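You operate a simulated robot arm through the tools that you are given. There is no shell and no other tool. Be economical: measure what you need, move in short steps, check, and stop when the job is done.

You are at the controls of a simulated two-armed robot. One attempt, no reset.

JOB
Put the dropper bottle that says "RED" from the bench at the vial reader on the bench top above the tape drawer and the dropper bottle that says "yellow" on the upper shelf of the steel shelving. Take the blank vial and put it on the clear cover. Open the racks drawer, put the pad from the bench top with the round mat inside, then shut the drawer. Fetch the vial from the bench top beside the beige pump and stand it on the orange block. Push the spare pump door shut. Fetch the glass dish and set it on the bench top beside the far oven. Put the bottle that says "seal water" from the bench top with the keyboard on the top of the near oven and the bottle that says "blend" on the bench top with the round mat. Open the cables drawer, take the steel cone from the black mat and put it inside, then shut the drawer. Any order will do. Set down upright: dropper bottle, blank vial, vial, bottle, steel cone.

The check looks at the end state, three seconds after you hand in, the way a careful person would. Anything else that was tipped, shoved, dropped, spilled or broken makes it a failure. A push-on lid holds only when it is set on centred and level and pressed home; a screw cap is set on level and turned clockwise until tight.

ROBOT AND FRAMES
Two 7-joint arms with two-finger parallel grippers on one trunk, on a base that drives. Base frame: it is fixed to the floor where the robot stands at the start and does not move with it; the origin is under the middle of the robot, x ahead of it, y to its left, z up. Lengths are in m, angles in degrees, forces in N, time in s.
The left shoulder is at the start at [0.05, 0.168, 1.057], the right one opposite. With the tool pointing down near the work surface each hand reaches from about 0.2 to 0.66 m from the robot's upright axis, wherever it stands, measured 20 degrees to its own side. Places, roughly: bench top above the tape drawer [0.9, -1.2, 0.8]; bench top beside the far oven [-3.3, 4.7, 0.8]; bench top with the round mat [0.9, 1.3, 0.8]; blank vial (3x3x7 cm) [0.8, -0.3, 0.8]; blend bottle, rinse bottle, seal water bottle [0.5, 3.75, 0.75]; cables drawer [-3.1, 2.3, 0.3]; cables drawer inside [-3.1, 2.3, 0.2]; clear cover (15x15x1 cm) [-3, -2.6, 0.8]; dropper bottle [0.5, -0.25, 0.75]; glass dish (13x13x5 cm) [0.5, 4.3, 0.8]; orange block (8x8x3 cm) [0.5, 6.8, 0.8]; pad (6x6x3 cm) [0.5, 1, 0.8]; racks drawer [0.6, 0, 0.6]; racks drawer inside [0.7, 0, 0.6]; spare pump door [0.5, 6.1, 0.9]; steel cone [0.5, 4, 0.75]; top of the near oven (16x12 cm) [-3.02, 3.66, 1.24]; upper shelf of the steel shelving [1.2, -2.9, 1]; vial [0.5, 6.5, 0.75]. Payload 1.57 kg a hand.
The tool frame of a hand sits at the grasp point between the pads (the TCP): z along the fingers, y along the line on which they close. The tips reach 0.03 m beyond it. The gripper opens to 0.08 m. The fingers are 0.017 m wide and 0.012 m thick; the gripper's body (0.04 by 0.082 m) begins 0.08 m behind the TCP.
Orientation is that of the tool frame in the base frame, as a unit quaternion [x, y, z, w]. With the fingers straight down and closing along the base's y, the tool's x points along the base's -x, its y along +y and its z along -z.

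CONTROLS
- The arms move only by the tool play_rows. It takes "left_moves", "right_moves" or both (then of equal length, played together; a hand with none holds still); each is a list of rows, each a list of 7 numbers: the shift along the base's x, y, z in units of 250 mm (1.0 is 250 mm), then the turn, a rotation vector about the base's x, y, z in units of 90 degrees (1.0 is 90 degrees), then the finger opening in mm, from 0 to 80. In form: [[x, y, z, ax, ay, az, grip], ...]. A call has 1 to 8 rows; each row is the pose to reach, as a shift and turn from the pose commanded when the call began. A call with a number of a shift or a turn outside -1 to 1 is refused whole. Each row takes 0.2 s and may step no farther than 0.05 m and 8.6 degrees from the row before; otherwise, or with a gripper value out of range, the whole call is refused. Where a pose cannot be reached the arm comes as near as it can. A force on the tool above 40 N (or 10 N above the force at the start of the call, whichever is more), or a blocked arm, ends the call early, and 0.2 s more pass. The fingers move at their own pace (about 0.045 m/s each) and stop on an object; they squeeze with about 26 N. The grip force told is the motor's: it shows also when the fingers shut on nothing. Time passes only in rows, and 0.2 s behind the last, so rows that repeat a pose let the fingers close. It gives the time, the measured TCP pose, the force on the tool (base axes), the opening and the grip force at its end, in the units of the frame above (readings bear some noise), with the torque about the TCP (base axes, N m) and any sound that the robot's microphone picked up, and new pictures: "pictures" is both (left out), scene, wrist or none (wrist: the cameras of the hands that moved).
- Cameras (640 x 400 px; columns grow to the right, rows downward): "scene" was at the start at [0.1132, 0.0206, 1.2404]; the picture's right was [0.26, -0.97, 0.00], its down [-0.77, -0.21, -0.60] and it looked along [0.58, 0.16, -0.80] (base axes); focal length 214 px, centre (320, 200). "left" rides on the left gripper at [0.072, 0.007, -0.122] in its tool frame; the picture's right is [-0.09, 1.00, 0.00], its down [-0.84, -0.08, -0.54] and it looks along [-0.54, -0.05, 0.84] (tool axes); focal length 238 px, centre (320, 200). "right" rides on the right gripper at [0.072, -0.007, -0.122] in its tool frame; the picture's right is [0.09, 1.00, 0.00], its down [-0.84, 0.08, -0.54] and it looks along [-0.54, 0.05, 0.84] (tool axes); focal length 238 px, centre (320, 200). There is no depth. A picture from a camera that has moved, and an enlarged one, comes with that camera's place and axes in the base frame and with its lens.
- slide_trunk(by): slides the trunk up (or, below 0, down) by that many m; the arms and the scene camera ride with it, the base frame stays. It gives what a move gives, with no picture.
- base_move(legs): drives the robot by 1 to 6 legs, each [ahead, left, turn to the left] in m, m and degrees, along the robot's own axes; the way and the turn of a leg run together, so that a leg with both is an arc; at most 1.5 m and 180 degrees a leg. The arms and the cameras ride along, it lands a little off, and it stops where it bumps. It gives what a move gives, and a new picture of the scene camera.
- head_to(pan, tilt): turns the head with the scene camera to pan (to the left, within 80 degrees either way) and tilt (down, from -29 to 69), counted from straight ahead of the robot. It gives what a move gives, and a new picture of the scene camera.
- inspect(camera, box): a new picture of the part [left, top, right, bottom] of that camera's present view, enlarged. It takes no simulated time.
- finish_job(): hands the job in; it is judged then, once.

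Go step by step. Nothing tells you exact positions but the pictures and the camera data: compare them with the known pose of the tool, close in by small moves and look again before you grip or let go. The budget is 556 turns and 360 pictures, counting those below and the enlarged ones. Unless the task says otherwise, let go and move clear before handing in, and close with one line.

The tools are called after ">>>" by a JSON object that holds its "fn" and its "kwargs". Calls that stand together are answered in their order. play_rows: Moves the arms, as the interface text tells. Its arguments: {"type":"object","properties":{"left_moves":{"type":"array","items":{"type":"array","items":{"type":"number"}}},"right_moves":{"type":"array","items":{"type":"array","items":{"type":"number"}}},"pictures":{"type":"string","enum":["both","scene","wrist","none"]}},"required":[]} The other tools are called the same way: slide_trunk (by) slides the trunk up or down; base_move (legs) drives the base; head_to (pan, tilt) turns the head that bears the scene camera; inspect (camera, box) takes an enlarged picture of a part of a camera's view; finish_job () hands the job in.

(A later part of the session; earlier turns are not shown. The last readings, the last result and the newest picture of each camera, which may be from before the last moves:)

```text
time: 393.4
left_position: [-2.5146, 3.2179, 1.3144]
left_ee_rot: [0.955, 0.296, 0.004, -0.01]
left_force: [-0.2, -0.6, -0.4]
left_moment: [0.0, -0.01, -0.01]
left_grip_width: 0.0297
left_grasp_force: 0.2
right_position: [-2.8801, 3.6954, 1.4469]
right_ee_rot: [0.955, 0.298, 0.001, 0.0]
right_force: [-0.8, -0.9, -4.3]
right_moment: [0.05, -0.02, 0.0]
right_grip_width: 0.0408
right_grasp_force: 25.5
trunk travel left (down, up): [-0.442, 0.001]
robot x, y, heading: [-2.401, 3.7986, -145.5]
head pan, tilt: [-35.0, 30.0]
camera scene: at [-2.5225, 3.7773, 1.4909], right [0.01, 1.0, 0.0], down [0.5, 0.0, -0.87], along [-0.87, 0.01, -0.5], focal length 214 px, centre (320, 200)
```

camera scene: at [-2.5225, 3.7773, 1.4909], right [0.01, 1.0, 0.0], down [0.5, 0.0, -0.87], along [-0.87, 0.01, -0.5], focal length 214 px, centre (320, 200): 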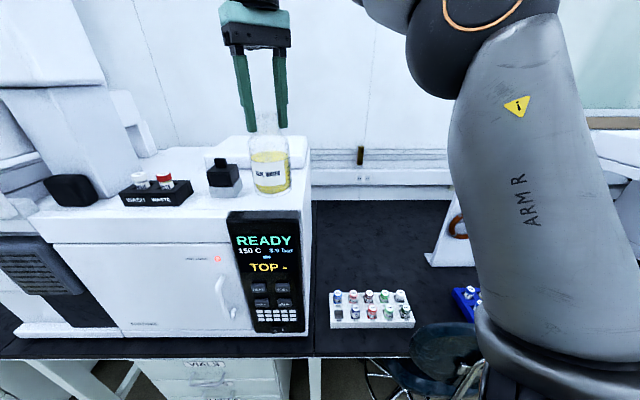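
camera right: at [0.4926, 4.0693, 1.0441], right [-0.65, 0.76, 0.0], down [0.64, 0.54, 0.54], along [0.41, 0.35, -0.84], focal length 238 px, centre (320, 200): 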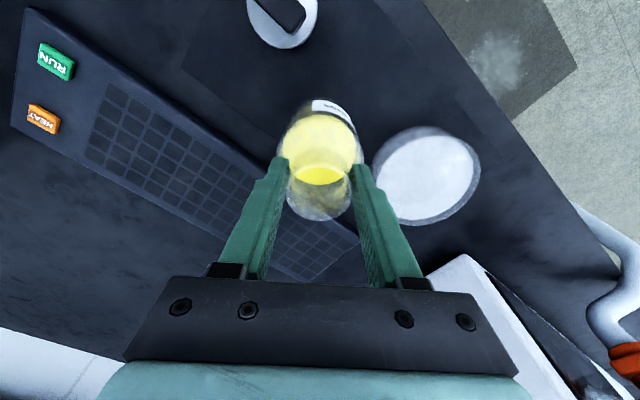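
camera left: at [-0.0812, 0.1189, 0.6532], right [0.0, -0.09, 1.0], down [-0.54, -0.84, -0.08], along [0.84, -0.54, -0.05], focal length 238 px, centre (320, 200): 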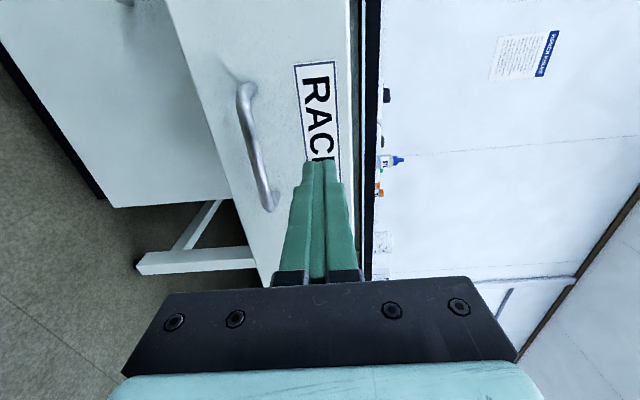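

>>> {"fn": "play_rows", "kwargs": {"right_moves": [[-0.16, -0.03, 0, 0, 0, 0, 20], [-0.32, -0.06, 0, 0, 0, 0, 20], [-0.48, -0.1, -0.02, 0, 0, 0, 20]], "pictures": "both"}}

>>> {"fn": "inspect", "kwargs": {"camera": "scene", "box": [190, 100, 340, 240]}}

```text
time: 394.2
left_position: [-2.5137, 3.2191, 1.3149]
left_ee_rot: [0.955, 0.296, 0.005, -0.01]
left_force: [-0.2, 0.4, -0.2]
left_moment: [0.03, 0.02, 0.0]
left_grip_width: 0.0304
left_grasp_force: 0.1
right_position: [-2.9381, 3.6979, 1.4153]
right_ee_rot: [0.955, 0.298, 0.0, 0.0]
right_force: [-0.4, -0.1, -3.4]
right_moment: [0.02, -0.05, 0.01]
right_grip_width: 0.0408
right_grasp_force: 25.9
right hand out of reach, approached as far as the arm can: row 1, 2, 3
trunk travel left (down, up): [-0.442, 0.001]
robot x, y, heading: [-2.4003, 3.7965, -145.6]
head pan, tilt: [-35.0, 30.0]
camera scene: at [-2.5226, 3.7772, 1.4909], right [0.01, 1.0, 0.0], down [0.5, 0.0, -0.87], along [-0.87, 0.01, -0.5], focal length 214 px, centre (320, 200)
camera right: at [-2.8817, 3.7434, 1.5372], right [0.64, -0.77, 0.0], down [-0.64, -0.54, 0.54], along [-0.41, -0.35, -0.84], focal length 238 px, centre (320, 200)
```

scene: 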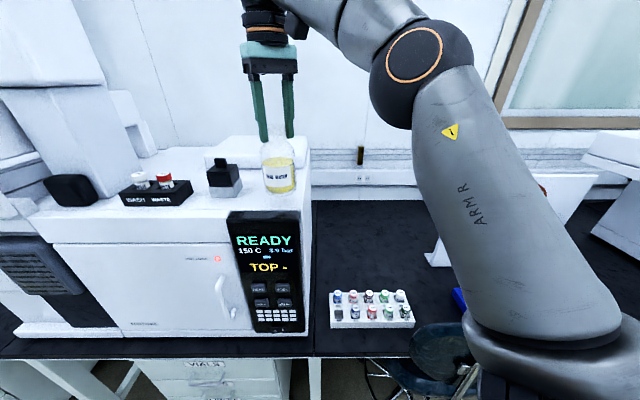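
right: 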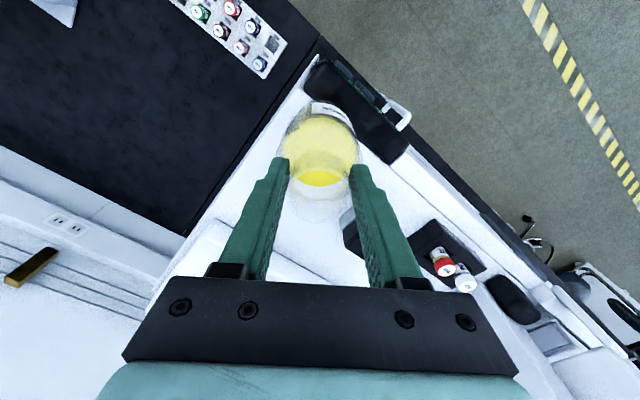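

```text
2.86 times, centred on (265, 170) of scene
camera zoom: at [-2.5226, 3.7772, 1.4909], right [0.01, 1.0, 0.0], down [0.5, 0.0, -0.87], along [-0.87, 0.01, -0.5], focal length 613 px, centre (477, 286)
```

zoom: 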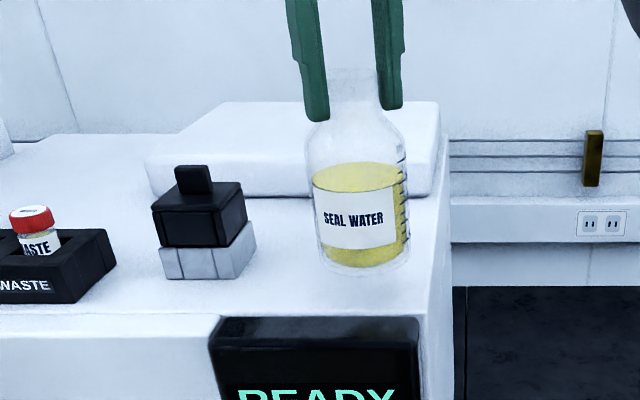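

Reach ends short at this height, so I drive 7 cm closer.

>>> {"fn": "base_move", "kwargs": {"legs": [[0.07, -0.012, 0]]}}

>>> {"fn": "play_rows", "kwargs": {"right_moves": [[0, 0, -0.06, 0, 0, 0, 20], [0, 0, -0.1, 0, 0, 0, 20]], "pictures": "scene"}}

>>> {"fn": "inspect", "kwargs": {"camera": "scene", "box": [190, 100, 340, 240]}}

```text
time: 395.2
left_position: [-2.5784, 3.1884, 1.3148]
left_ee_rot: [0.955, 0.296, 0.004, -0.009]
left_force: [0.3, -0.3, 0.2]
left_moment: [0.03, -0.04, 0.0]
left_grip_width: 0.0301
left_grasp_force: 0.1
right_position: [-3.0016, 3.6682, 1.4144]
right_ee_rot: [0.954, 0.299, -0.001, 0.0]
right_force: [-0.8, 0.2, -3.9]
right_moment: [0.01, -0.01, -0.02]
right_grip_width: 0.041
right_grasp_force: 26.0
trunk travel left (down, up): [-0.442, 0.001]
robot x, y, heading: [-2.4608, 3.7734, -145.3]
head pan, tilt: [-35.0, 30.0]
camera scene: at [-2.5869, 3.7472, 1.4908], right [0.01, 1.0, 0.0], down [0.5, 0.0, -0.87], along [-0.87, 0.01, -0.5], focal length 214 px, centre (320, 200)
```

scene: 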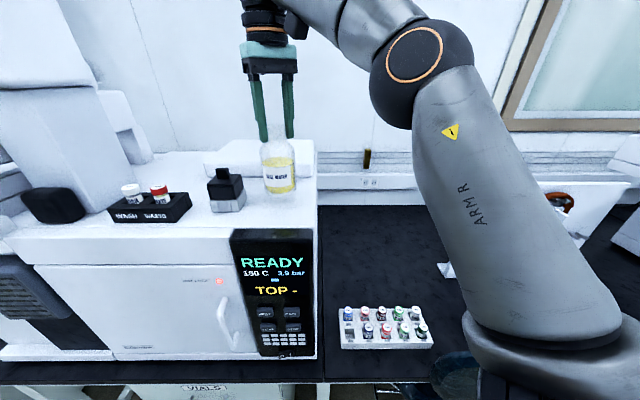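

```text
time: 395.8
left_position: [-2.5788, 3.1899, 1.3144]
left_ee_rot: [0.955, 0.296, 0.004, -0.01]
left_force: [0.5, -0.2, 0.3]
left_moment: [0.03, 0.0, -0.02]
left_grip_width: 0.0298
left_grasp_force: 0.0
right_position: [-3.0016, 3.6678, 1.3892]
right_ee_rot: [0.954, 0.299, 0.0, 0.0]
right_force: [-0.8, 0.4, -4.5]
right_moment: [-0.02, -0.03, -0.01]
right_grip_width: 0.0412
right_grasp_force: 25.9
trunk travel left (down, up): [-0.442, 0.001]
robot x, y, heading: [-2.4639, 3.77, -145.5]
head pan, tilt: [-35.0, 30.0]
camera scene: at [-2.5865, 3.7473, 1.4909], right [0.01, 1.0, 0.0], down [0.5, 0.0, -0.87], along [-0.87, 0.01, -0.5], focal length 214 px, centre (320, 200)
```

scene: 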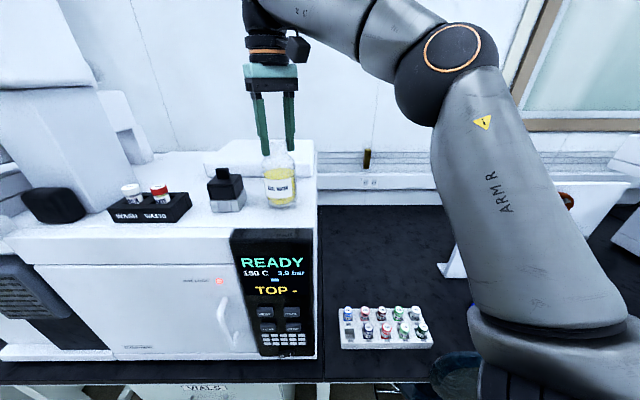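

```text
2.86 times, centred on (265, 170) of scene
camera zoom: at [-2.5865, 3.7473, 1.4909], right [0.01, 1.0, 0.0], down [0.5, 0.0, -0.87], along [-0.87, 0.01, -0.5], focal length 613 px, centre (477, 286)
```

zoom: 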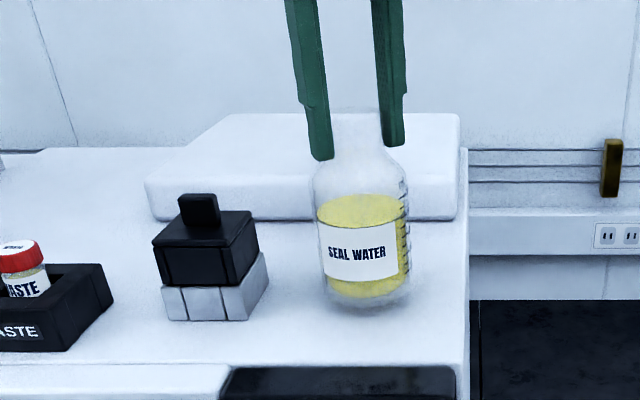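

Just above the surface; I lower in small steps.

>>> {"fn": "play_rows", "kwargs": {"right_moves": [[0, 0, -0.012, 0, 0, 0, 20], [0, 0, -0.024, 0, 0, 0, 20]], "pictures": "none"}}

```text
time: 396.4
left_position: [-2.5784, 3.1903, 1.3148]
left_ee_rot: [0.955, 0.296, 0.004, -0.008]
left_force: [-0.3, 0.5, 0.2]
left_moment: [-0.01, 0.01, -0.03]
left_grip_width: 0.03
left_grasp_force: 0.0
right_position: [-3.0023, 3.6682, 1.3847]
right_ee_rot: [0.955, 0.298, 0.0, 0.0]
right_force: [-0.6, -0.3, -4.2]
right_moment: [0.0, -0.01, -0.04]
right_grip_width: 0.0408
right_grasp_force: 25.6
trunk travel left (down, up): [-0.442, 0.001]
robot x, y, heading: [-2.464, 3.7694, -145.3]
head pan, tilt: [-35.0, 30.0]
```

>>> {"fn": "play_rows", "kwargs": {"right_moves": [[0, 0, -0.01, 0, 0, 0, 20], [0, 0, -0.02, 0, 0, 0, 20]], "pictures": "none"}}

```text
time: 397.0
left_position: [-2.5795, 3.1901, 1.3146]
left_ee_rot: [0.955, 0.296, 0.003, -0.009]
left_force: [-1.1, -0.6, 0.3]
left_moment: [-0.03, 0.0, -0.01]
left_grip_width: 0.0299
left_grasp_force: 0.0
right_position: [-3.0009, 3.6677, 1.3782]
right_ee_rot: [0.955, 0.297, 0.0, 0.001]
right_force: [-0.1, 0.5, -3.8]
right_moment: [0.01, 0.0, -0.02]
right_grip_width: 0.0409
right_grasp_force: 25.7
trunk travel left (down, up): [-0.442, 0.001]
robot x, y, heading: [-2.4673, 3.7692, -145.2]
head pan, tilt: [-35.0, 30.0]
```

>>> {"fn": "play_rows", "kwargs": {"right_moves": [[0, 0, -0.01, 0, 0, 0, 20], [0, 0, -0.02, 0, 0, 0, 20]], "pictures": "none"}}

>>> {"fn": "inspect", "kwargs": {"camera": "scene", "box": [220, 140, 320, 220]}}

```text
time: 397.6
left_position: [-2.5785, 3.1899, 1.3145]
left_ee_rot: [0.955, 0.295, 0.003, -0.01]
left_force: [-0.7, -0.3, -0.1]
left_moment: [0.0, 0.0, 0.01]
left_grip_width: 0.0299
left_grasp_force: 0.1
right_position: [-3.0007, 3.6679, 1.3762]
right_ee_rot: [0.955, 0.298, -0.001, 0.0]
right_force: [-2.6, -1.4, 4.7]
right_moment: [0.03, 0.15, 0.01]
right_grip_width: 0.0408
right_grasp_force: 25.8
trunk travel left (down, up): [-0.442, 0.001]
robot x, y, heading: [-2.4627, 3.7678, -145.3]
head pan, tilt: [-35.0, 30.0]
```

```text
5.00 times, centred on (270, 180) of scene
camera zoom: at [-2.5857, 3.7475, 1.4911], right [0.01, 1.0, 0.0], down [0.5, 0.0, -0.87], along [-0.87, 0.01, -0.5], focal length 1072 px, centre (570, 300)
```

zoom: 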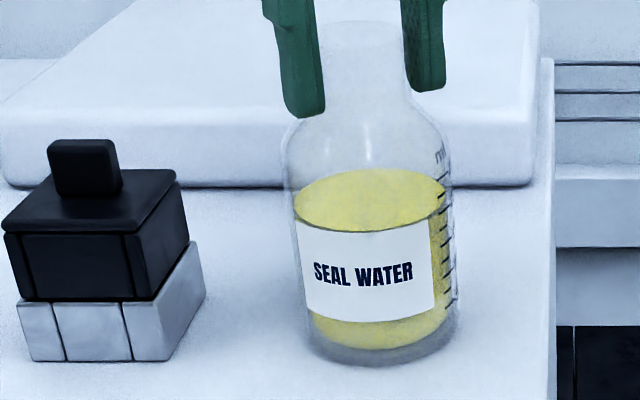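

Contact made. I open and withdraw backward along the hand's heading.

>>> {"fn": "play_rows", "kwargs": {"right_moves": [[0, 0, 0.006, 0, 0, 0, 45], [0, 0, 0.006, 0, 0, 0, 60], [0, 0, 0.01, 0, 0, 0, 78], [0, 0, 0.02, 0, 0, 0, 78], [0.1, 0.07, 0.06, 0, 0, 0, 78], [0.22, 0.15, 0.1, 0, 0, 0, 78], [0.36, 0.25, 0.14, 0, 0, 0, 78], [0.5, 0.35, 0.14, 0, 0, 0, 78]], "pictures": "scene"}}

```text
time: 399.4
left_position: [-2.5774, 3.1892, 1.3152]
left_ee_rot: [0.956, 0.295, 0.004, -0.008]
left_force: [1.0, -0.2, 0.0]
left_moment: [0.0, -0.01, 0.02]
left_grip_width: 0.0299
left_grasp_force: 0.0
right_position: [-2.8735, 3.7587, 1.4116]
right_ee_rot: [0.954, 0.299, 0.0, 0.0]
right_force: [-0.8, -0.3, -1.1]
right_moment: [0.01, -0.03, 0.01]
right_grip_width: 0.0778
right_grasp_force: 0.0
trunk travel left (down, up): [-0.442, 0.001]
robot x, y, heading: [-2.4635, 3.7683, -145.3]
head pan, tilt: [-35.0, 30.0]
camera scene: at [-2.5852, 3.7486, 1.491], right [0.01, 1.0, 0.0], down [0.5, 0.0, -0.87], along [-0.87, 0.01, -0.5], focal length 214 px, centre (320, 200)
```

scene: 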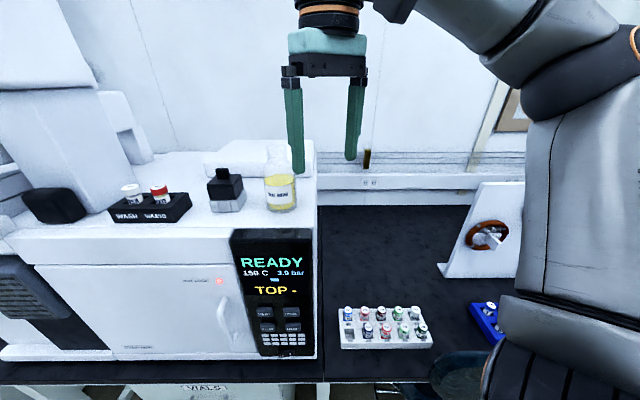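

SEAL WATER stands on the oven. I back off and go to look at the cables drawer.

>>> {"fn": "base_move", "kwargs": {"legs": [[-0.5, 0, 0], [0, 0, -35], [0.0, 1.45, 0]]}}

>>> {"fn": "slide_trunk", "kwargs": {"by": -0.217}}

>>> {"fn": "head_to", "kwargs": {"pan": 0, "tilt": 40}}

```text
time: 416.3
left_position: [-2.4888, 2.2221, 1.3148]
left_ee_rot: [1.0, -0.007, 0.006, -0.008]
left_force: [0.2, 1.2, 0.2]
left_moment: [-0.04, -0.01, 0.0]
left_grip_width: 0.0301
left_grasp_force: 0.0
right_position: [-2.4027, 2.8571, 1.4119]
right_ee_rot: [1.0, -0.005, 0.0, 0.0]
right_force: [0.4, 0.2, 0.0]
right_moment: [-0.02, 0.02, 0.02]
right_grip_width: 0.0781
right_grasp_force: 0.0
trunk travel left (down, up): [-0.442, 0.001]
robot x, y, heading: [-2.0599, 2.6316, 179.5]
head pan, tilt: [-35.0, 30.0]
camera scene: at [-2.1737, 2.6835, 1.491], right [0.58, 0.81, 0.0], down [0.41, -0.29, -0.87], along [-0.7, 0.5, -0.5], focal length 214 px, centre (320, 200)
```

scene: 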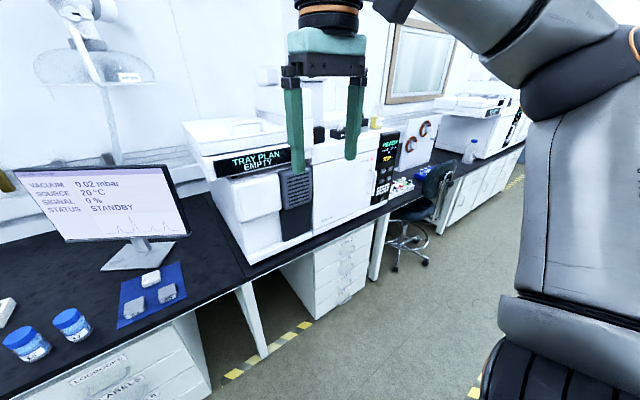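

```text
time: 418.6
left_position: [-2.4895, 2.2217, 1.098]
left_ee_rot: [1.0, -0.008, 0.005, -0.008]
left_force: [-0.2, -0.8, -0.5]
left_moment: [0.01, 0.0, 0.0]
left_grip_width: 0.0302
left_grasp_force: 0.0
right_position: [-2.4035, 2.8562, 1.1955]
right_ee_rot: [1.0, -0.005, 0.0, 0.0]
right_force: [0.6, -0.1, -0.1]
right_moment: [-0.01, -0.02, -0.03]
right_grip_width: 0.0784
right_grasp_force: 0.1
trunk travel left (down, up): [-0.225, 0.218]
robot x, y, heading: [-2.0639, 2.6308, 179.4]
head pan, tilt: [-35.0, 30.0]
```

```text
time: 419.6
left_position: [-2.4882, 2.2215, 1.0979]
left_ee_rot: [1.0, -0.008, 0.006, -0.007]
left_force: [0.0, 0.1, 0.2]
left_moment: [-0.02, 0.0, 0.03]
left_grip_width: 0.03
left_grasp_force: 0.0
right_position: [-2.4051, 2.8574, 1.1959]
right_ee_rot: [1.0, -0.006, 0.0, 0.0]
right_force: [0.9, 1.3, 0.1]
right_moment: [-0.01, 0.01, 0.02]
right_grip_width: 0.078
right_grasp_force: 0.1
trunk travel left (down, up): [-0.225, 0.218]
robot x, y, heading: [-2.0633, 2.6332, 179.5]
head pan, tilt: [0.0, 40.0]
camera scene: at [-2.1852, 2.6318, 1.2586], right [0.01, 1.0, 0.0], down [0.64, -0.01, -0.77], along [-0.77, 0.01, -0.64], focal length 214 px, centre (320, 200)
```

scene: 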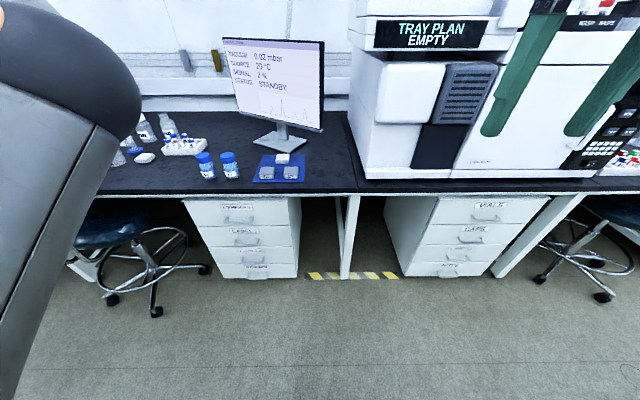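

>>> {"fn": "inspect", "kwargs": {"camera": "scene", "box": [170, 180, 330, 300]}}

```text
3.33 times, centred on (250, 240) of scene
camera zoom: at [-2.1852, 2.6318, 1.2586], right [0.01, 1.0, 0.0], down [0.64, -0.01, -0.77], along [-0.77, 0.01, -0.64], focal length 715 px, centre (553, 67)
```

zoom: 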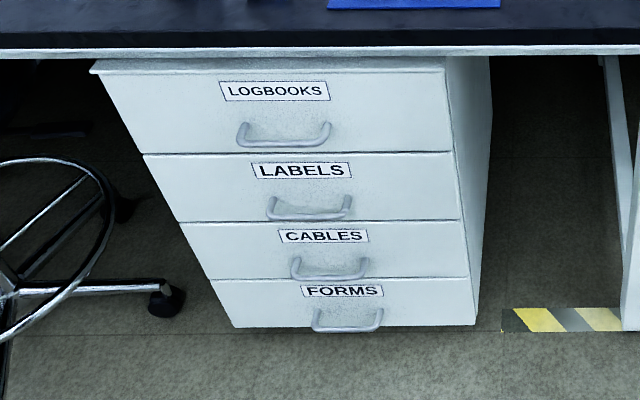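

CABLES is the third drawer; its handle is near (-2.86,2.28,0.265). I will open it with the left hand, so I first yaw that hand -90° (fingers closing fore-aft) while moving it forward.

>>> {"fn": "play_rows", "kwargs": {"left_moves": [[-0.08, 0.1, -0.02, 0, 0, -0.09, 50], [-0.16, 0.2, -0.04, 0, 0, -0.18, 50], [-0.24, 0.3, -0.06, 0, 0, -0.27, 50], [-0.32, 0.4, -0.08, 0, 0, -0.36, 50], [-0.4, 0.5, -0.1, 0, 0, -0.45, 50], [-0.48, 0.6, -0.12, 0, 0, -0.54, 50], [-0.56, 0.7, -0.14, 0, 0, -0.63, 50], [-0.6, 0.8, -0.16, 0, 0, -0.72, 50]], "pictures": "none"}}

>>> {"fn": "play_rows", "kwargs": {"left_moves": [[0, 0, -0.05, 0, 0.04, -0.08, 50], [0, 0, -0.1, 0, 0.08, -0.16, 50], [0, 0, -0.15, 0, 0.12, -0.24, 50], [0, 0, -0.2, 0, 0.18, -0.28, 50], [0, 0, -0.25, 0, 0.26, -0.28, 50], [0, 0, -0.3, 0, 0.34, -0.28, 50], [0, 0, -0.35, 0, 0.42, -0.28, 50], [0, 0, -0.4, 0, 0.5, -0.28, 50]], "pictures": "scene"}}

```text
time: 421.4
left_position: [-2.6396, 2.4233, 1.0587]
left_ee_rot: [0.839, -0.543, 0.009, -0.003]
left_force: [-0.1, -0.7, 0.2]
left_moment: [0.02, -0.01, -0.01]
left_grip_width: 0.0498
left_grasp_force: 0.1
right_position: [-2.4035, 2.8557, 1.1949]
right_ee_rot: [1.0, -0.006, 0.0, 0.0]
right_force: [0.2, -0.5, -0.1]
right_moment: [-0.01, 0.02, 0.0]
right_grip_width: 0.0784
right_grasp_force: 0.2
trunk travel left (down, up): [-0.225, 0.218]
robot x, y, heading: [-2.0656, 2.6279, 179.3]
head pan, tilt: [0.0, 40.0]
```

```text
time: 423.2
left_position: [-2.6391, 2.4243, 0.9562]
left_ee_rot: [-0.643, 0.669, 0.311, -0.205]
left_force: [-0.8, -0.2, 0.3]
left_moment: [-0.01, 0.0, 0.01]
left_grip_width: 0.0501
left_grasp_force: 0.0
left hand out of reach, approached as far as the arm can: row 2, 3, 4, 5
right_position: [-2.4038, 2.857, 1.1948]
right_ee_rot: [1.0, -0.005, 0.0, 0.001]
right_force: [-0.1, 0.3, -0.9]
right_moment: [-0.01, -0.01, -0.01]
right_grip_width: 0.0777
right_grasp_force: 0.0
trunk travel left (down, up): [-0.225, 0.218]
robot x, y, heading: [-2.0631, 2.6279, 179.3]
head pan, tilt: [0.0, 40.0]
camera scene: at [-2.1852, 2.6317, 1.2587], right [0.01, 1.0, 0.0], down [0.64, -0.01, -0.77], along [-0.77, 0.01, -0.64], focal length 214 px, centre (320, 200)
```

scene: 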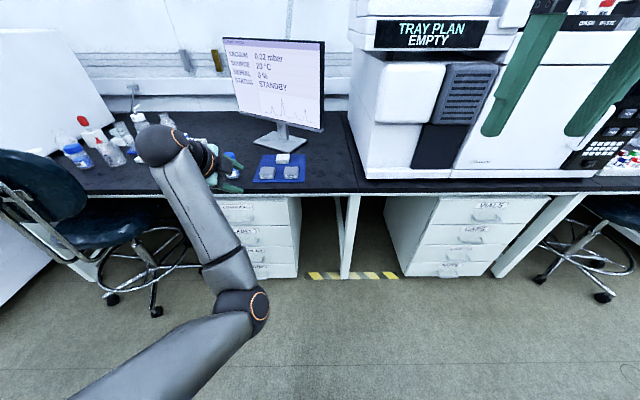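

>>> {"fn": "slide_trunk", "kwargs": {"by": -0.22}}

>>> {"fn": "play_rows", "kwargs": {"left_moves": [[0.05, 0, -0.12, 0, 0, 0.07, 50], [0.1, 0, -0.28, 0, 0, 0.14, 50], [0.1, 0, -0.46, 0, 0, 0.14, 50], [0.1, 0, -0.64, 0, 0, 0.14, 50], [0.1, 0, -0.82, 0, 0, 0.14, 50], [0.1, 0, -1.0, 0, 0, 0.14, 50]], "pictures": "scene"}}

```text
time: 425.6
left_position: [-2.6385, 2.4219, 0.7357]
left_ee_rot: [-0.645, 0.669, 0.309, -0.204]
left_force: [-0.3, 0.0, -0.7]
left_moment: [0.01, 0.03, -0.03]
left_grip_width: 0.0497
left_grasp_force: 0.1
right_position: [-2.4042, 2.856, 0.9751]
right_ee_rot: [1.0, -0.005, 0.0, -0.001]
right_force: [0.1, -0.4, -0.3]
right_moment: [-0.01, 0.01, -0.01]
right_grip_width: 0.0777
right_grasp_force: 0.1
trunk travel left (down, up): [-0.005, 0.438]
robot x, y, heading: [-2.0617, 2.6266, 179.7]
head pan, tilt: [0.0, 40.0]
```

```text
time: 426.3
left_position: [-2.6428, 2.4357, 0.7691]
left_ee_rot: [0.677, -0.564, -0.374, 0.289]
left_force: [0.3, 0.0, 0.8]
left_moment: [0.0, 0.04, 0.0]
left_grip_width: 0.05
left_grasp_force: 0.0
right_position: [-2.4033, 2.8573, 0.9757]
right_ee_rot: [1.0, -0.005, 0.0, -0.001]
right_force: [-0.3, -0.6, -0.3]
right_moment: [0.01, -0.01, 0.01]
right_grip_width: 0.0779
right_grasp_force: 0.1
trunk travel left (down, up): [-0.005, 0.438]
robot x, y, heading: [-2.0604, 2.6288, 179.6]
head pan, tilt: [0.0, 40.0]
stopped in row 3 (left hand): the arm was blocked; the commanded pose is now the measured one
camera scene: at [-2.1852, 2.632, 1.0387], right [0.01, 1.0, 0.0], down [0.64, -0.01, -0.77], along [-0.77, 0.01, -0.64], focal length 214 px, centre (320, 200)
```

scene: 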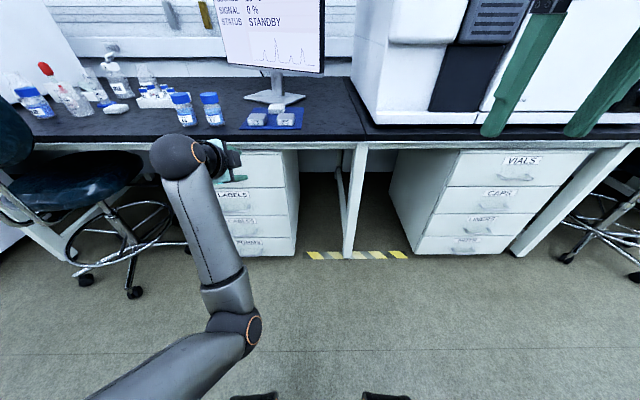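

The left arm cannot go low in this posture. I bring it back to its park pose and use the right hand for the drawer.

>>> {"fn": "play_rows", "kwargs": {"left_moves": [[0.0, -0.05, 0.06, 0.035, -0.045, 0.068, 50], [0.0, -0.1, 0.12, 0.07, -0.09, 0.136, 50], [0.04, -0.15, 0.18, 0.105, -0.135, 0.204, 50], [0.08, -0.22, 0.24, 0.14, -0.18, 0.272, 50], [0.14, -0.3, 0.3, 0.175, -0.225, 0.34, 50], [0.2, -0.38, 0.36, 0.21, -0.27, 0.408, 50], [0.26, -0.46, 0.42, 0.245, -0.315, 0.476, 50], [0.32, -0.54, 0.44, 0.28, -0.36, 0.544, 50]], "pictures": "none"}}

>>> {"fn": "play_rows", "kwargs": {"left_moves": [[0.06, -0.08, 0, 0.034, -0.044, 0.066, 30], [0.12, -0.16, 0, 0.068, -0.088, 0.132, 30], [0.18, -0.24, 0, 0.101, -0.131, 0.198, 30], [0.24, -0.32, 0, 0.134, -0.175, 0.263, 30], [0.3, -0.32, 0, 0.134, -0.175, 0.263, 30]], "pictures": "scene"}}

```text
time: 428.1
left_position: [-2.5651, 2.295, 0.8789]
left_ee_rot: [0.964, -0.203, -0.137, 0.104]
left_force: [0.6, 0.6, -0.8]
left_moment: [0.02, 0.02, 0.01]
left_grip_width: 0.0502
left_grasp_force: 0.1
left hand out of reach, approached as far as the arm can: row 5, 6, 7, 8
right_position: [-2.4036, 2.8572, 0.9759]
right_ee_rot: [1.0, -0.005, 0.0, -0.001]
right_force: [-0.1, 0.5, -0.1]
right_moment: [-0.04, -0.01, 0.01]
right_grip_width: 0.0781
right_grasp_force: 0.0
trunk travel left (down, up): [-0.005, 0.438]
robot x, y, heading: [-2.0618, 2.6286, 179.4]
head pan, tilt: [0.0, 40.0]
```

```text
time: 429.3
left_position: [-2.4924, 2.2134, 0.8812]
left_ee_rot: [1.0, 0.001, 0.0, -0.001]
left_force: [0.4, -0.6, 0.1]
left_moment: [0.01, -0.02, -0.02]
left_grip_width: 0.0299
left_grasp_force: 0.0
right_position: [-2.4036, 2.8559, 0.9746]
right_ee_rot: [1.0, -0.005, 0.0, 0.0]
right_force: [0.6, -0.6, 0.5]
right_moment: [0.01, 0.03, -0.03]
right_grip_width: 0.078
right_grasp_force: 0.1
trunk travel left (down, up): [-0.005, 0.438]
robot x, y, heading: [-2.0618, 2.628, 179.5]
head pan, tilt: [0.0, 40.0]
camera scene: at [-2.1852, 2.6318, 1.0386], right [0.01, 1.0, 0.0], down [0.64, -0.01, -0.77], along [-0.77, 0.01, -0.64], focal length 214 px, centre (320, 200)
```

scene: 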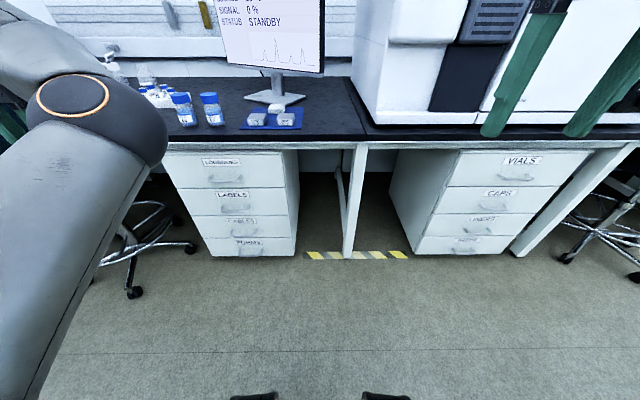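

I raise the left hand above chair height and yaw the right hand +90°.

>>> {"fn": "play_rows", "kwargs": {"left_moves": [[0, 0, 0.1, 0, 0, 0, 30], [0, 0, 0.2, 0, 0, 0, 30], [0, 0, 0.3, 0, 0, 0, 30], [0, 0, 0.4, 0, 0, 0, 30], [0, 0, 0.5, 0, 0, 0, 30], [0, 0, 0.6, 0, 0, 0, 30], [0, 0, 0.7, 0, 0, 0, 30], [0, 0, 0.8, 0, 0, 0, 30]], "right_moves": [[-0.05, 0, -0.05, 0, 0, 0.09, 60], [-0.1, 0, -0.1, 0, 0, 0.18, 60], [-0.15, 0, -0.15, 0, 0, 0.27, 60], [-0.2, 0, -0.2, 0, 0, 0.36, 60], [-0.25, 0, -0.25, 0, 0, 0.45, 60], [-0.3, 0, -0.3, 0, 0, 0.54, 60], [-0.35, 0, -0.35, 0, 0, 0.63, 60], [-0.4, 0, -0.4, 0, 0, 0.72, 60]], "pictures": "none"}}

>>> {"fn": "play_rows", "kwargs": {"right_moves": [[0, 0, -0.05, 0, 0, 0.09, 60], [0, 0, -0.1, 0, 0, 0.18, 60], [0, 0, -0.15, 0, 0, 0.28, 60]], "pictures": "scene"}}

```text
time: 431.1
left_position: [-2.4701, 2.2075, 1.0167]
left_ee_rot: [1.0, 0.002, -0.002, 0.0]
left_force: [0.7, -0.2, 0.3]
left_moment: [-0.01, -0.01, 0.0]
left_grip_width: 0.0297
left_grasp_force: 0.1
left hand out of reach, approached as far as the arm can: row 6, 7, 8
right_position: [-2.4289, 2.7986, 0.8446]
right_ee_rot: [0.847, 0.531, -0.001, 0.0]
right_force: [0.2, 0.1, -0.5]
right_moment: [-0.01, 0.04, 0.0]
right_grip_width: 0.06
right_grasp_force: 0.0
right hand out of reach, approached as far as the arm can: row 6, 7, 8
trunk travel left (down, up): [-0.005, 0.438]
robot x, y, heading: [-2.0612, 2.6268, 179.5]
head pan, tilt: [0.0, 40.0]
```

```text
refused: row 3 steps farther than a row can; nothing moved
```

The yaw hits a limit there. I go back to yaw 0, reach low and forward with a 45° pitch (nearly aligned with the forearm), then roll.

>>> {"fn": "play_rows", "kwargs": {"right_moves": [[-0.04, 0.02, -0.03, 0, 0, -0.09, 60], [-0.08, 0.04, -0.06, 0, 0, -0.18, 60], [-0.12, 0.06, -0.09, 0, 0, -0.27, 60], [-0.16, 0.08, -0.12, 0, 0, -0.36, 60], [-0.2, 0.1, -0.15, 0, 0, -0.45, 60], [-0.24, 0.12, -0.18, 0, 0, -0.54, 60], [-0.28, 0.14, -0.21, 0, 0, -0.63, 60], [-0.32, 0.14, -0.24, 0, 0, -0.715, 60]], "pictures": "none"}}

>>> {"fn": "play_rows", "kwargs": {"right_moves": [[-0.04, 0, -0.14, 0, 0.07, 0, 60], [-0.08, 0, -0.28, 0, 0.14, 0, 60], [-0.12, 0, -0.42, 0, 0.21, 0, 60], [-0.16, 0, -0.56, 0, 0.28, 0, 60], [-0.2, 0, -0.7, 0, 0.36, 0, 60], [-0.2, 0, -0.84, 0, 0.44, 0, 60], [-0.2, 0, -0.96, 0, 0.5, 0, 60]], "pictures": "scene"}}

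```text
time: 432.9
left_position: [-2.4705, 2.2069, 1.0159]
left_ee_rot: [1.0, 0.001, -0.002, 0.001]
left_force: [0.5, 0.0, -0.2]
left_moment: [-0.02, -0.02, 0.0]
left_grip_width: 0.03
left_grasp_force: 0.0
right_position: [-2.513, 2.8325, 0.7835]
right_ee_rot: [1.0, -0.002, 0.001, 0.0]
right_force: [0.2, -0.5, 0.1]
right_moment: [0.01, -0.01, -0.02]
right_grip_width: 0.0599
right_grasp_force: 0.1
trunk travel left (down, up): [-0.005, 0.438]
robot x, y, heading: [-2.0627, 2.6316, 179.3]
head pan, tilt: [0.0, 40.0]
```

```text
time: 434.5
left_position: [-2.4707, 2.2072, 1.0151]
left_ee_rot: [1.0, 0.0, -0.002, 0.001]
left_force: [-0.6, -0.1, -0.6]
left_moment: [0.01, 0.02, -0.01]
left_grip_width: 0.0303
left_grasp_force: 0.1
right_position: [-2.5621, 2.8326, 0.5463]
right_ee_rot: [0.923, 0.0, -0.384, 0.002]
right_force: [0.8, 0.9, 0.6]
right_moment: [0.04, -0.02, 0.01]
right_grip_width: 0.06
right_grasp_force: 0.1
trunk travel left (down, up): [-0.005, 0.438]
robot x, y, heading: [-2.0661, 2.6301, 179.5]
head pan, tilt: [0.0, 40.0]
camera scene: at [-2.1852, 2.6318, 1.0387], right [0.01, 1.0, 0.0], down [0.64, -0.01, -0.77], along [-0.77, 0.01, -0.64], focal length 214 px, centre (320, 200)
```

scene: 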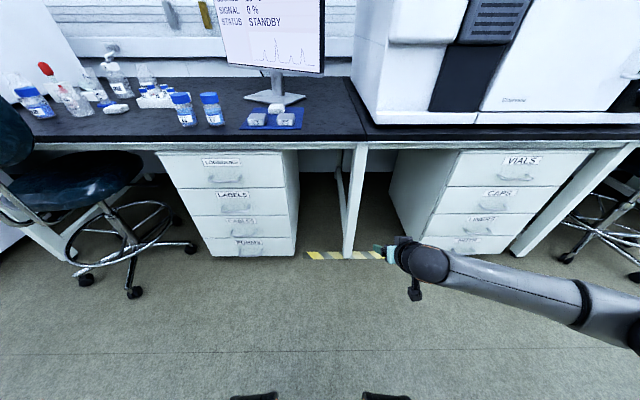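

>>> {"fn": "play_rows", "kwargs": {"right_moves": [[0, 0, 0, -0.06, 0, -0.06, 60], [0, 0, 0, -0.12, 0, -0.12, 60], [0, 0, 0, -0.18, 0, -0.18, 60], [0, 0, 0, -0.24, 0, -0.24, 60], [0, 0, 0, -0.3, 0, -0.3, 60], [0, 0, 0, -0.36, 0, -0.36, 60], [0, 0, 0, -0.42, 0, -0.42, 60], [0, 0, 0, -0.48, 0, -0.48, 60]], "pictures": "none"}}

```text
time: 436.3
left_position: [-2.4698, 2.2072, 1.0163]
left_ee_rot: [1.0, 0.002, -0.002, 0.001]
left_force: [0.0, -0.1, -0.8]
left_moment: [0.0, 0.04, 0.0]
left_grip_width: 0.0299
left_grasp_force: 0.0
right_position: [-2.5614, 2.8326, 0.5448]
right_ee_rot: [0.794, -0.472, -0.328, 0.195]
right_force: [-0.3, 0.1, 0.4]
right_moment: [-0.01, 0.06, 0.01]
right_grip_width: 0.06
right_grasp_force: 0.0
trunk travel left (down, up): [-0.005, 0.438]
robot x, y, heading: [-2.0571, 2.6319, 179.4]
head pan, tilt: [0.0, 40.0]
```

>>> {"fn": "play_rows", "kwargs": {"right_moves": [[0, 0, -0.1, -0.06, 0, -0.06, 60], [0, 0, -0.2, -0.12, 0, -0.12, 60], [0, 0, -0.3, -0.18, 0, -0.18, 60], [0, 0, -0.4, -0.227, 0, -0.227, 60]], "pictures": "both"}}

```text
time: 437.3
left_position: [-2.4699, 2.208, 1.0154]
left_ee_rot: [1.0, 0.002, -0.001, 0.0]
left_force: [0.3, 0.2, -0.1]
left_moment: [0.0, 0.03, 0.0]
left_grip_width: 0.0298
left_grasp_force: 0.1
right_position: [-2.568, 2.848, 0.487]
right_ee_rot: [0.69, -0.618, -0.271, 0.263]
right_force: [-0.5, -0.2, 1.0]
right_moment: [-0.01, 0.02, 0.0]
right_grip_width: 0.0601
right_grasp_force: 0.1
right hand out of reach, approached as far as the arm can: row 2, 3, 4
trunk travel left (down, up): [-0.005, 0.438]
robot x, y, heading: [-2.0625, 2.6294, 179.2]
head pan, tilt: [0.0, 40.0]
camera scene: at [-2.1852, 2.6318, 1.0387], right [0.01, 1.0, 0.0], down [0.64, -0.01, -0.77], along [-0.77, 0.01, -0.64], focal length 214 px, centre (320, 200)
camera right: at [-2.4716, 2.7795, 0.5661], right [-0.7, -0.19, 0.69], down [0.25, 0.84, 0.48], along [-0.67, 0.51, -0.54], focal length 238 px, centre (320, 200)
```

scene: 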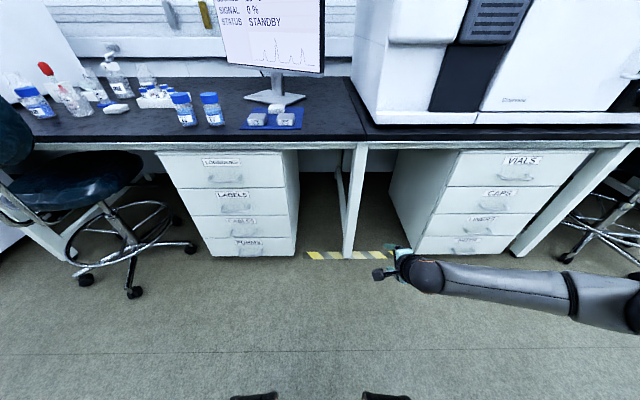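
right: 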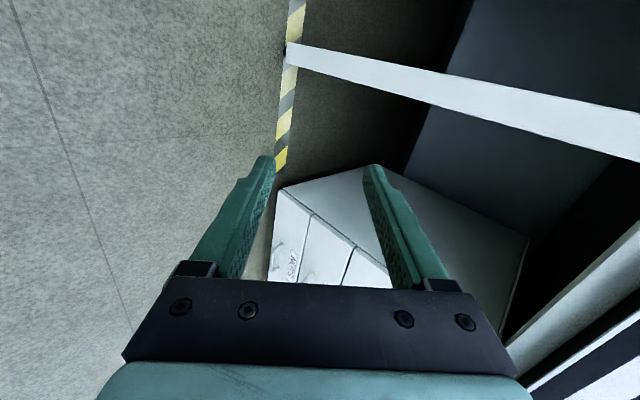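

>>> {"fn": "play_rows", "kwargs": {"right_moves": [[0, -0.05, -0.15, 0.03, 0, 0.03, 60], [0, -0.1, -0.3, 0.06, 0, 0.06, 60], [0, -0.1, -0.45, 0.08, 0, 0.08, 60], [0, -0.1, -0.6, 0.08, 0, 0.08, 60], [0, -0.1, -0.75, 0.08, 0, 0.08, 60]], "pictures": "none"}}

```text
time: 438.5
left_position: [-2.471, 2.2073, 1.0152]
left_ee_rot: [1.0, 0.001, -0.001, 0.001]
left_force: [0.1, -0.4, 0.9]
left_moment: [-0.04, 0.01, 0.02]
left_grip_width: 0.0298
left_grasp_force: 0.0
right_position: [-2.5761, 2.8928, 0.3858]
right_ee_rot: [0.739, -0.561, -0.264, 0.261]
right_force: [0.0, 0.7, -0.3]
right_moment: [-0.06, 0.02, -0.02]
right_grip_width: 0.0601
right_grasp_force: 0.1
right hand out of reach, approached as far as the arm can: row 1, 2, 3, 4, 5
trunk travel left (down, up): [-0.005, 0.438]
robot x, y, heading: [-2.0651, 2.6335, 179.2]
head pan, tilt: [0.0, 40.0]
```

>>> {"fn": "play_rows", "kwargs": {"right_moves": [[0, 0.05, -0.12, 0, 0, 0, 60], [0, 0.1, -0.24, 0, 0, 0, 60], [0, 0.15, -0.36, 0, 0, 0, 60], [0, 0.2, -0.46, 0, 0, 0, 60]], "pictures": "none"}}

```text
time: 439.5
left_position: [-2.4704, 2.2069, 1.0151]
left_ee_rot: [1.0, 0.001, -0.002, 0.001]
left_force: [-0.1, 0.2, 0.1]
left_moment: [-0.03, 0.01, 0.0]
left_grip_width: 0.0303
left_grasp_force: 0.0
right_position: [-2.575, 2.944, 0.2706]
right_ee_rot: [0.739, -0.562, -0.263, 0.262]
right_force: [-0.4, -0.3, 0.6]
right_moment: [0.01, 0.02, 0.03]
right_grip_width: 0.0598
right_grasp_force: 0.0
trunk travel left (down, up): [-0.005, 0.438]
robot x, y, heading: [-2.0594, 2.6285, 179.3]
head pan, tilt: [0.0, 40.0]
```

The right hand now holds a low, 45° pitched pose with fingers closing fore-aft. I raise it slightly and drive so it faces the CABLES handle.

>>> {"fn": "play_rows", "kwargs": {"right_moves": [[0, 0, 0.15, 0, 0, 0, 45], [0, 0, 0.3, 0, 0, 0, 45], [0, 0, 0.36, 0, 0, 0, 45]], "pictures": "none"}}

>>> {"fn": "base_move", "kwargs": {"legs": [[0, 0.65, 0.7], [0.15, 0, 0]]}}

>>> {"fn": "inspect", "kwargs": {"camera": "right", "box": [0, 0, 640, 400]}}

```text
time: 440.3
left_position: [-2.4694, 2.2079, 1.0153]
left_ee_rot: [1.0, 0.001, -0.002, 0.001]
left_force: [-0.8, -0.8, -0.1]
left_moment: [-0.01, 0.0, -0.02]
left_grip_width: 0.0299
left_grasp_force: 0.1
right_position: [-2.573, 2.9445, 0.3591]
right_ee_rot: [0.74, -0.561, -0.264, 0.261]
right_force: [0.0, -0.2, 0.1]
right_moment: [0.04, 0.05, 0.02]
right_grip_width: 0.0448
right_grasp_force: 0.1
trunk travel left (down, up): [-0.005, 0.438]
robot x, y, heading: [-2.0603, 2.633, 179.3]
head pan, tilt: [0.0, 40.0]
```

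```text
time: 447.4
left_position: [-2.6237, 1.561, 1.0153]
left_ee_rot: [1.0, 0.002, -0.001, 0.001]
left_force: [0.7, -0.4, 0.6]
left_moment: [0.02, -0.01, 0.01]
left_grip_width: 0.03
left_grasp_force: 0.0
right_position: [-2.7279, 2.2979, 0.3606]
right_ee_rot: [0.74, -0.561, -0.263, 0.261]
right_force: [0.2, 0.2, 1.0]
right_moment: [0.01, 0.04, 0.03]
right_grip_width: 0.0449
right_grasp_force: 0.1
trunk travel left (down, up): [-0.005, 0.438]
robot x, y, heading: [-2.2169, 1.9829, 179.5]
head pan, tilt: [0.0, 40.0]
camera scene: at [-2.3393, 1.9864, 1.0386], right [0.01, 1.0, 0.0], down [0.64, -0.01, -0.77], along [-0.77, 0.01, -0.64], focal length 214 px, centre (320, 200)
```

scene: 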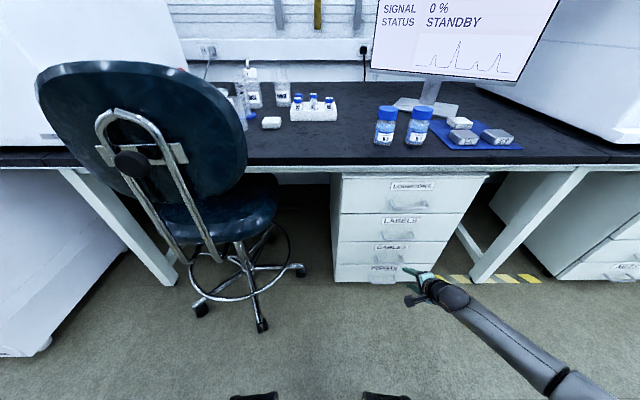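

```text
1.00 times, centred on (320, 200) of right (not enlarged: the box is as wide or as high as the picture)
camera zoom: at [-2.6227, 2.241, 0.4372], right [-0.67, -0.32, 0.67], down [0.12, 0.84, 0.53], along [-0.73, 0.43, -0.52], focal length 238 px, centre (320, 200)
```

zoom: 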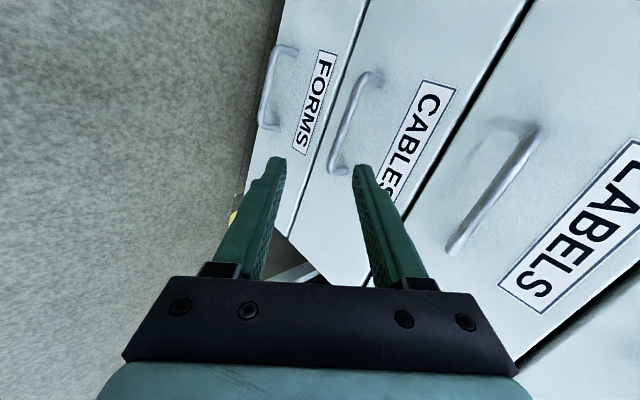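

The CABLES bar is at about (-2.874,2.278,0.259). I drive 6 cm closer and go to the pre-grasp point.

>>> {"fn": "base_move", "kwargs": {"legs": [[0.06, 0, 0]]}}

>>> {"fn": "play_rows", "kwargs": {"right_moves": [[-0.04, -0.02, -0.06, 0, 0, 0, 42], [-0.08, -0.04, -0.13, 0, 0, 0, 42]], "pictures": "wrist"}}

```text
time: 448.4
left_position: [-2.6836, 1.5629, 1.0162]
left_ee_rot: [1.0, 0.0, -0.002, 0.001]
left_force: [0.8, 0.2, 0.9]
left_moment: [0.0, 0.04, 0.0]
left_grip_width: 0.0299
left_grasp_force: 0.1
right_position: [-2.7853, 2.2986, 0.3602]
right_ee_rot: [0.74, -0.561, -0.262, 0.262]
right_force: [-0.2, 1.5, 1.0]
right_moment: [-0.03, 0.02, 0.01]
right_grip_width: 0.0448
right_grasp_force: 0.1
trunk travel left (down, up): [-0.005, 0.438]
robot x, y, heading: [-2.276, 1.985, 179.1]
head pan, tilt: [0.0, 40.0]
camera scene: at [-2.3981, 1.987, 1.0386], right [0.01, 1.0, 0.0], down [0.64, -0.01, -0.77], along [-0.77, 0.01, -0.64], focal length 214 px, centre (320, 200)
```

scene: 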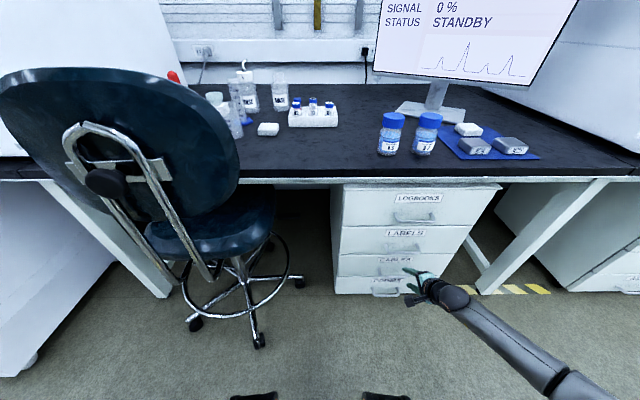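

```text
time: 448.9
left_position: [-2.6832, 1.5627, 1.0159]
left_ee_rot: [1.0, 0.002, -0.002, 0.0]
left_force: [0.3, -0.4, 0.2]
left_moment: [0.03, 0.01, 0.01]
left_grip_width: 0.0297
left_grasp_force: 0.1
right_position: [-2.8076, 2.2887, 0.3275]
right_ee_rot: [0.74, -0.561, -0.263, 0.262]
right_force: [0.7, -1.1, 1.1]
right_moment: [0.01, 0.0, 0.01]
right_grip_width: 0.0419
right_grasp_force: 0.0
trunk travel left (down, up): [-0.005, 0.438]
robot x, y, heading: [-2.2752, 1.9858, 179.3]
head pan, tilt: [0.0, 40.0]
camera right: at [-2.7018, 2.2322, 0.4045], right [-0.67, -0.32, 0.67], down [0.12, 0.84, 0.53], along [-0.73, 0.43, -0.52], focal length 238 px, centre (320, 200)
```

right: 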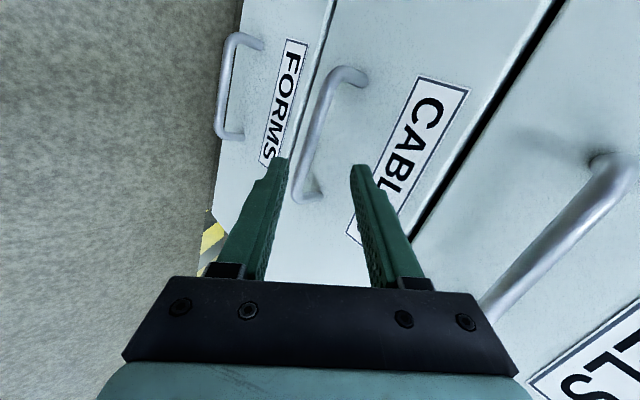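

>>> {"fn": "play_rows", "kwargs": {"right_moves": [[-0.06, -0.01, -0.1, 0, 0, 0, 42]], "pictures": "wrist"}}

```text
time: 449.4
left_position: [-2.6822, 1.5626, 1.0164]
left_ee_rot: [1.0, 0.002, -0.002, -0.001]
left_force: [1.2, -0.1, 0.7]
left_moment: [-0.02, 0.01, 0.02]
left_grip_width: 0.0302
left_grasp_force: 0.2
right_position: [-2.8234, 2.2865, 0.3024]
right_ee_rot: [0.74, -0.561, -0.263, 0.262]
right_force: [0.1, 0.6, 0.1]
right_moment: [0.0, 0.03, -0.03]
right_grip_width: 0.0419
right_grasp_force: 0.1
trunk travel left (down, up): [-0.005, 0.438]
robot x, y, heading: [-2.2731, 1.9862, 179.7]
head pan, tilt: [0.0, 40.0]
camera right: at [-2.7175, 2.2291, 0.3794], right [-0.67, -0.32, 0.67], down [0.12, 0.84, 0.53], along [-0.73, 0.43, -0.52], focal length 238 px, centre (320, 200)
```

right: 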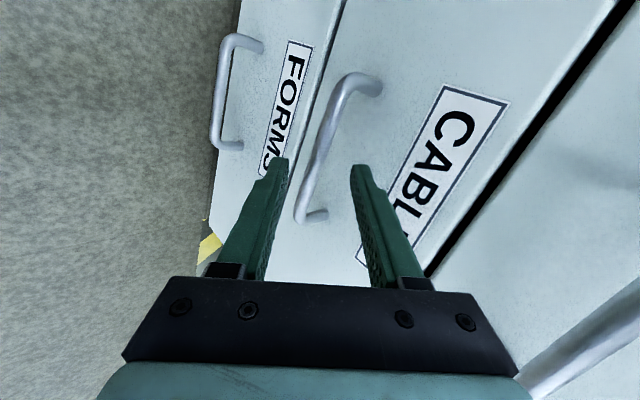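

>>> {"fn": "play_rows", "kwargs": {"right_moves": [[-0.09, -0.03, -0.09, 0, 0, 0, 42]], "pictures": "wrist"}}

```text
time: 449.8
left_position: [-2.6815, 1.5632, 1.0163]
left_ee_rot: [1.0, -0.001, -0.002, 0.0]
left_force: [0.5, 0.0, 0.0]
left_moment: [-0.02, 0.02, -0.01]
left_grip_width: 0.03
left_grasp_force: 0.0
right_position: [-2.8365, 2.2806, 0.2892]
right_ee_rot: [0.739, -0.559, -0.265, 0.267]
right_force: [37.1, -1.1, 29.7]
right_moment: [-0.1, 1.32, 0.15]
right_grip_width: 0.0386
right_grasp_force: 0.1
trunk travel left (down, up): [-0.005, 0.438]
robot x, y, heading: [-2.2728, 1.9866, 179.0]
head pan, tilt: [0.0, 40.0]
stopped in row 1 (right hand): the force on the tool passed its limit at 158 N (the readings are from after the stop); the commanded pose is now the measured one
camera right: at [-2.73, 2.2238, 0.3647], right [-0.66, -0.32, 0.68], down [0.12, 0.85, 0.52], along [-0.74, 0.43, -0.52], focal length 238 px, centre (320, 200)
```

right: 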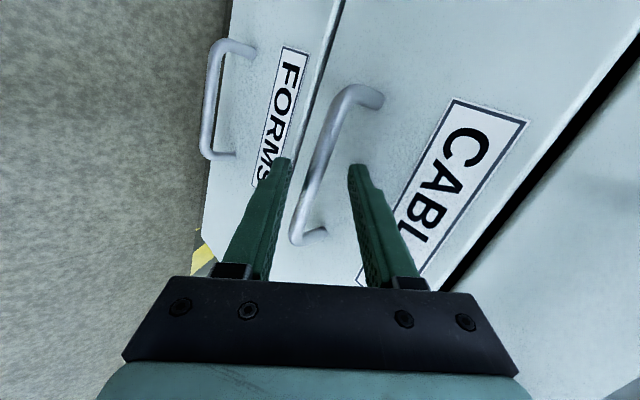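

The upper tip touched the face, and the bar is between the fingers. I ease back 3 mm and close.

>>> {"fn": "play_rows", "kwargs": {"right_moves": [[0.012, 0, 0.01, 0, 0, 0, 36], [0.012, 0, 0.01, 0, 0, 0, 20], [0.012, 0, 0.01, 0, 0, 0, 0], [0.012, 0, 0.01, 0, 0, 0, 0], [0.012, 0, 0.01, 0, 0, 0, 0]], "pictures": "wrist"}}

```text
time: 450.9
left_position: [-2.6858, 1.5642, 1.0145]
left_ee_rot: [1.0, 0.0, 0.0, 0.001]
left_force: [-0.1, 0.0, 0.7]
left_moment: [0.03, 0.02, 0.02]
left_grip_width: 0.0301
left_grasp_force: 0.0
right_position: [-2.834, 2.2803, 0.2853]
right_ee_rot: [0.741, -0.56, -0.262, 0.265]
right_force: [0.1, -0.1, -14.8]
right_moment: [-0.23, -0.14, -0.5]
right_grip_width: 0.0152
right_grasp_force: 30.3
trunk travel left (down, up): [-0.005, 0.438]
robot x, y, heading: [-2.2701, 1.9884, 179.5]
head pan, tilt: [0.0, 40.0]
camera right: at [-2.7285, 2.2235, 0.3626], right [-0.67, -0.32, 0.67], down [0.12, 0.85, 0.52], along [-0.74, 0.43, -0.53], focal length 238 px, centre (320, 200)
```

right: 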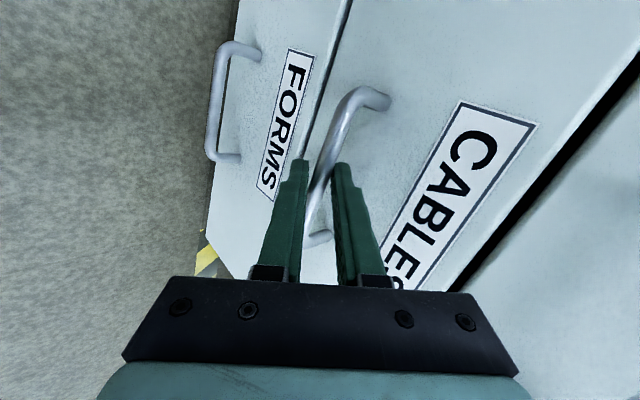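

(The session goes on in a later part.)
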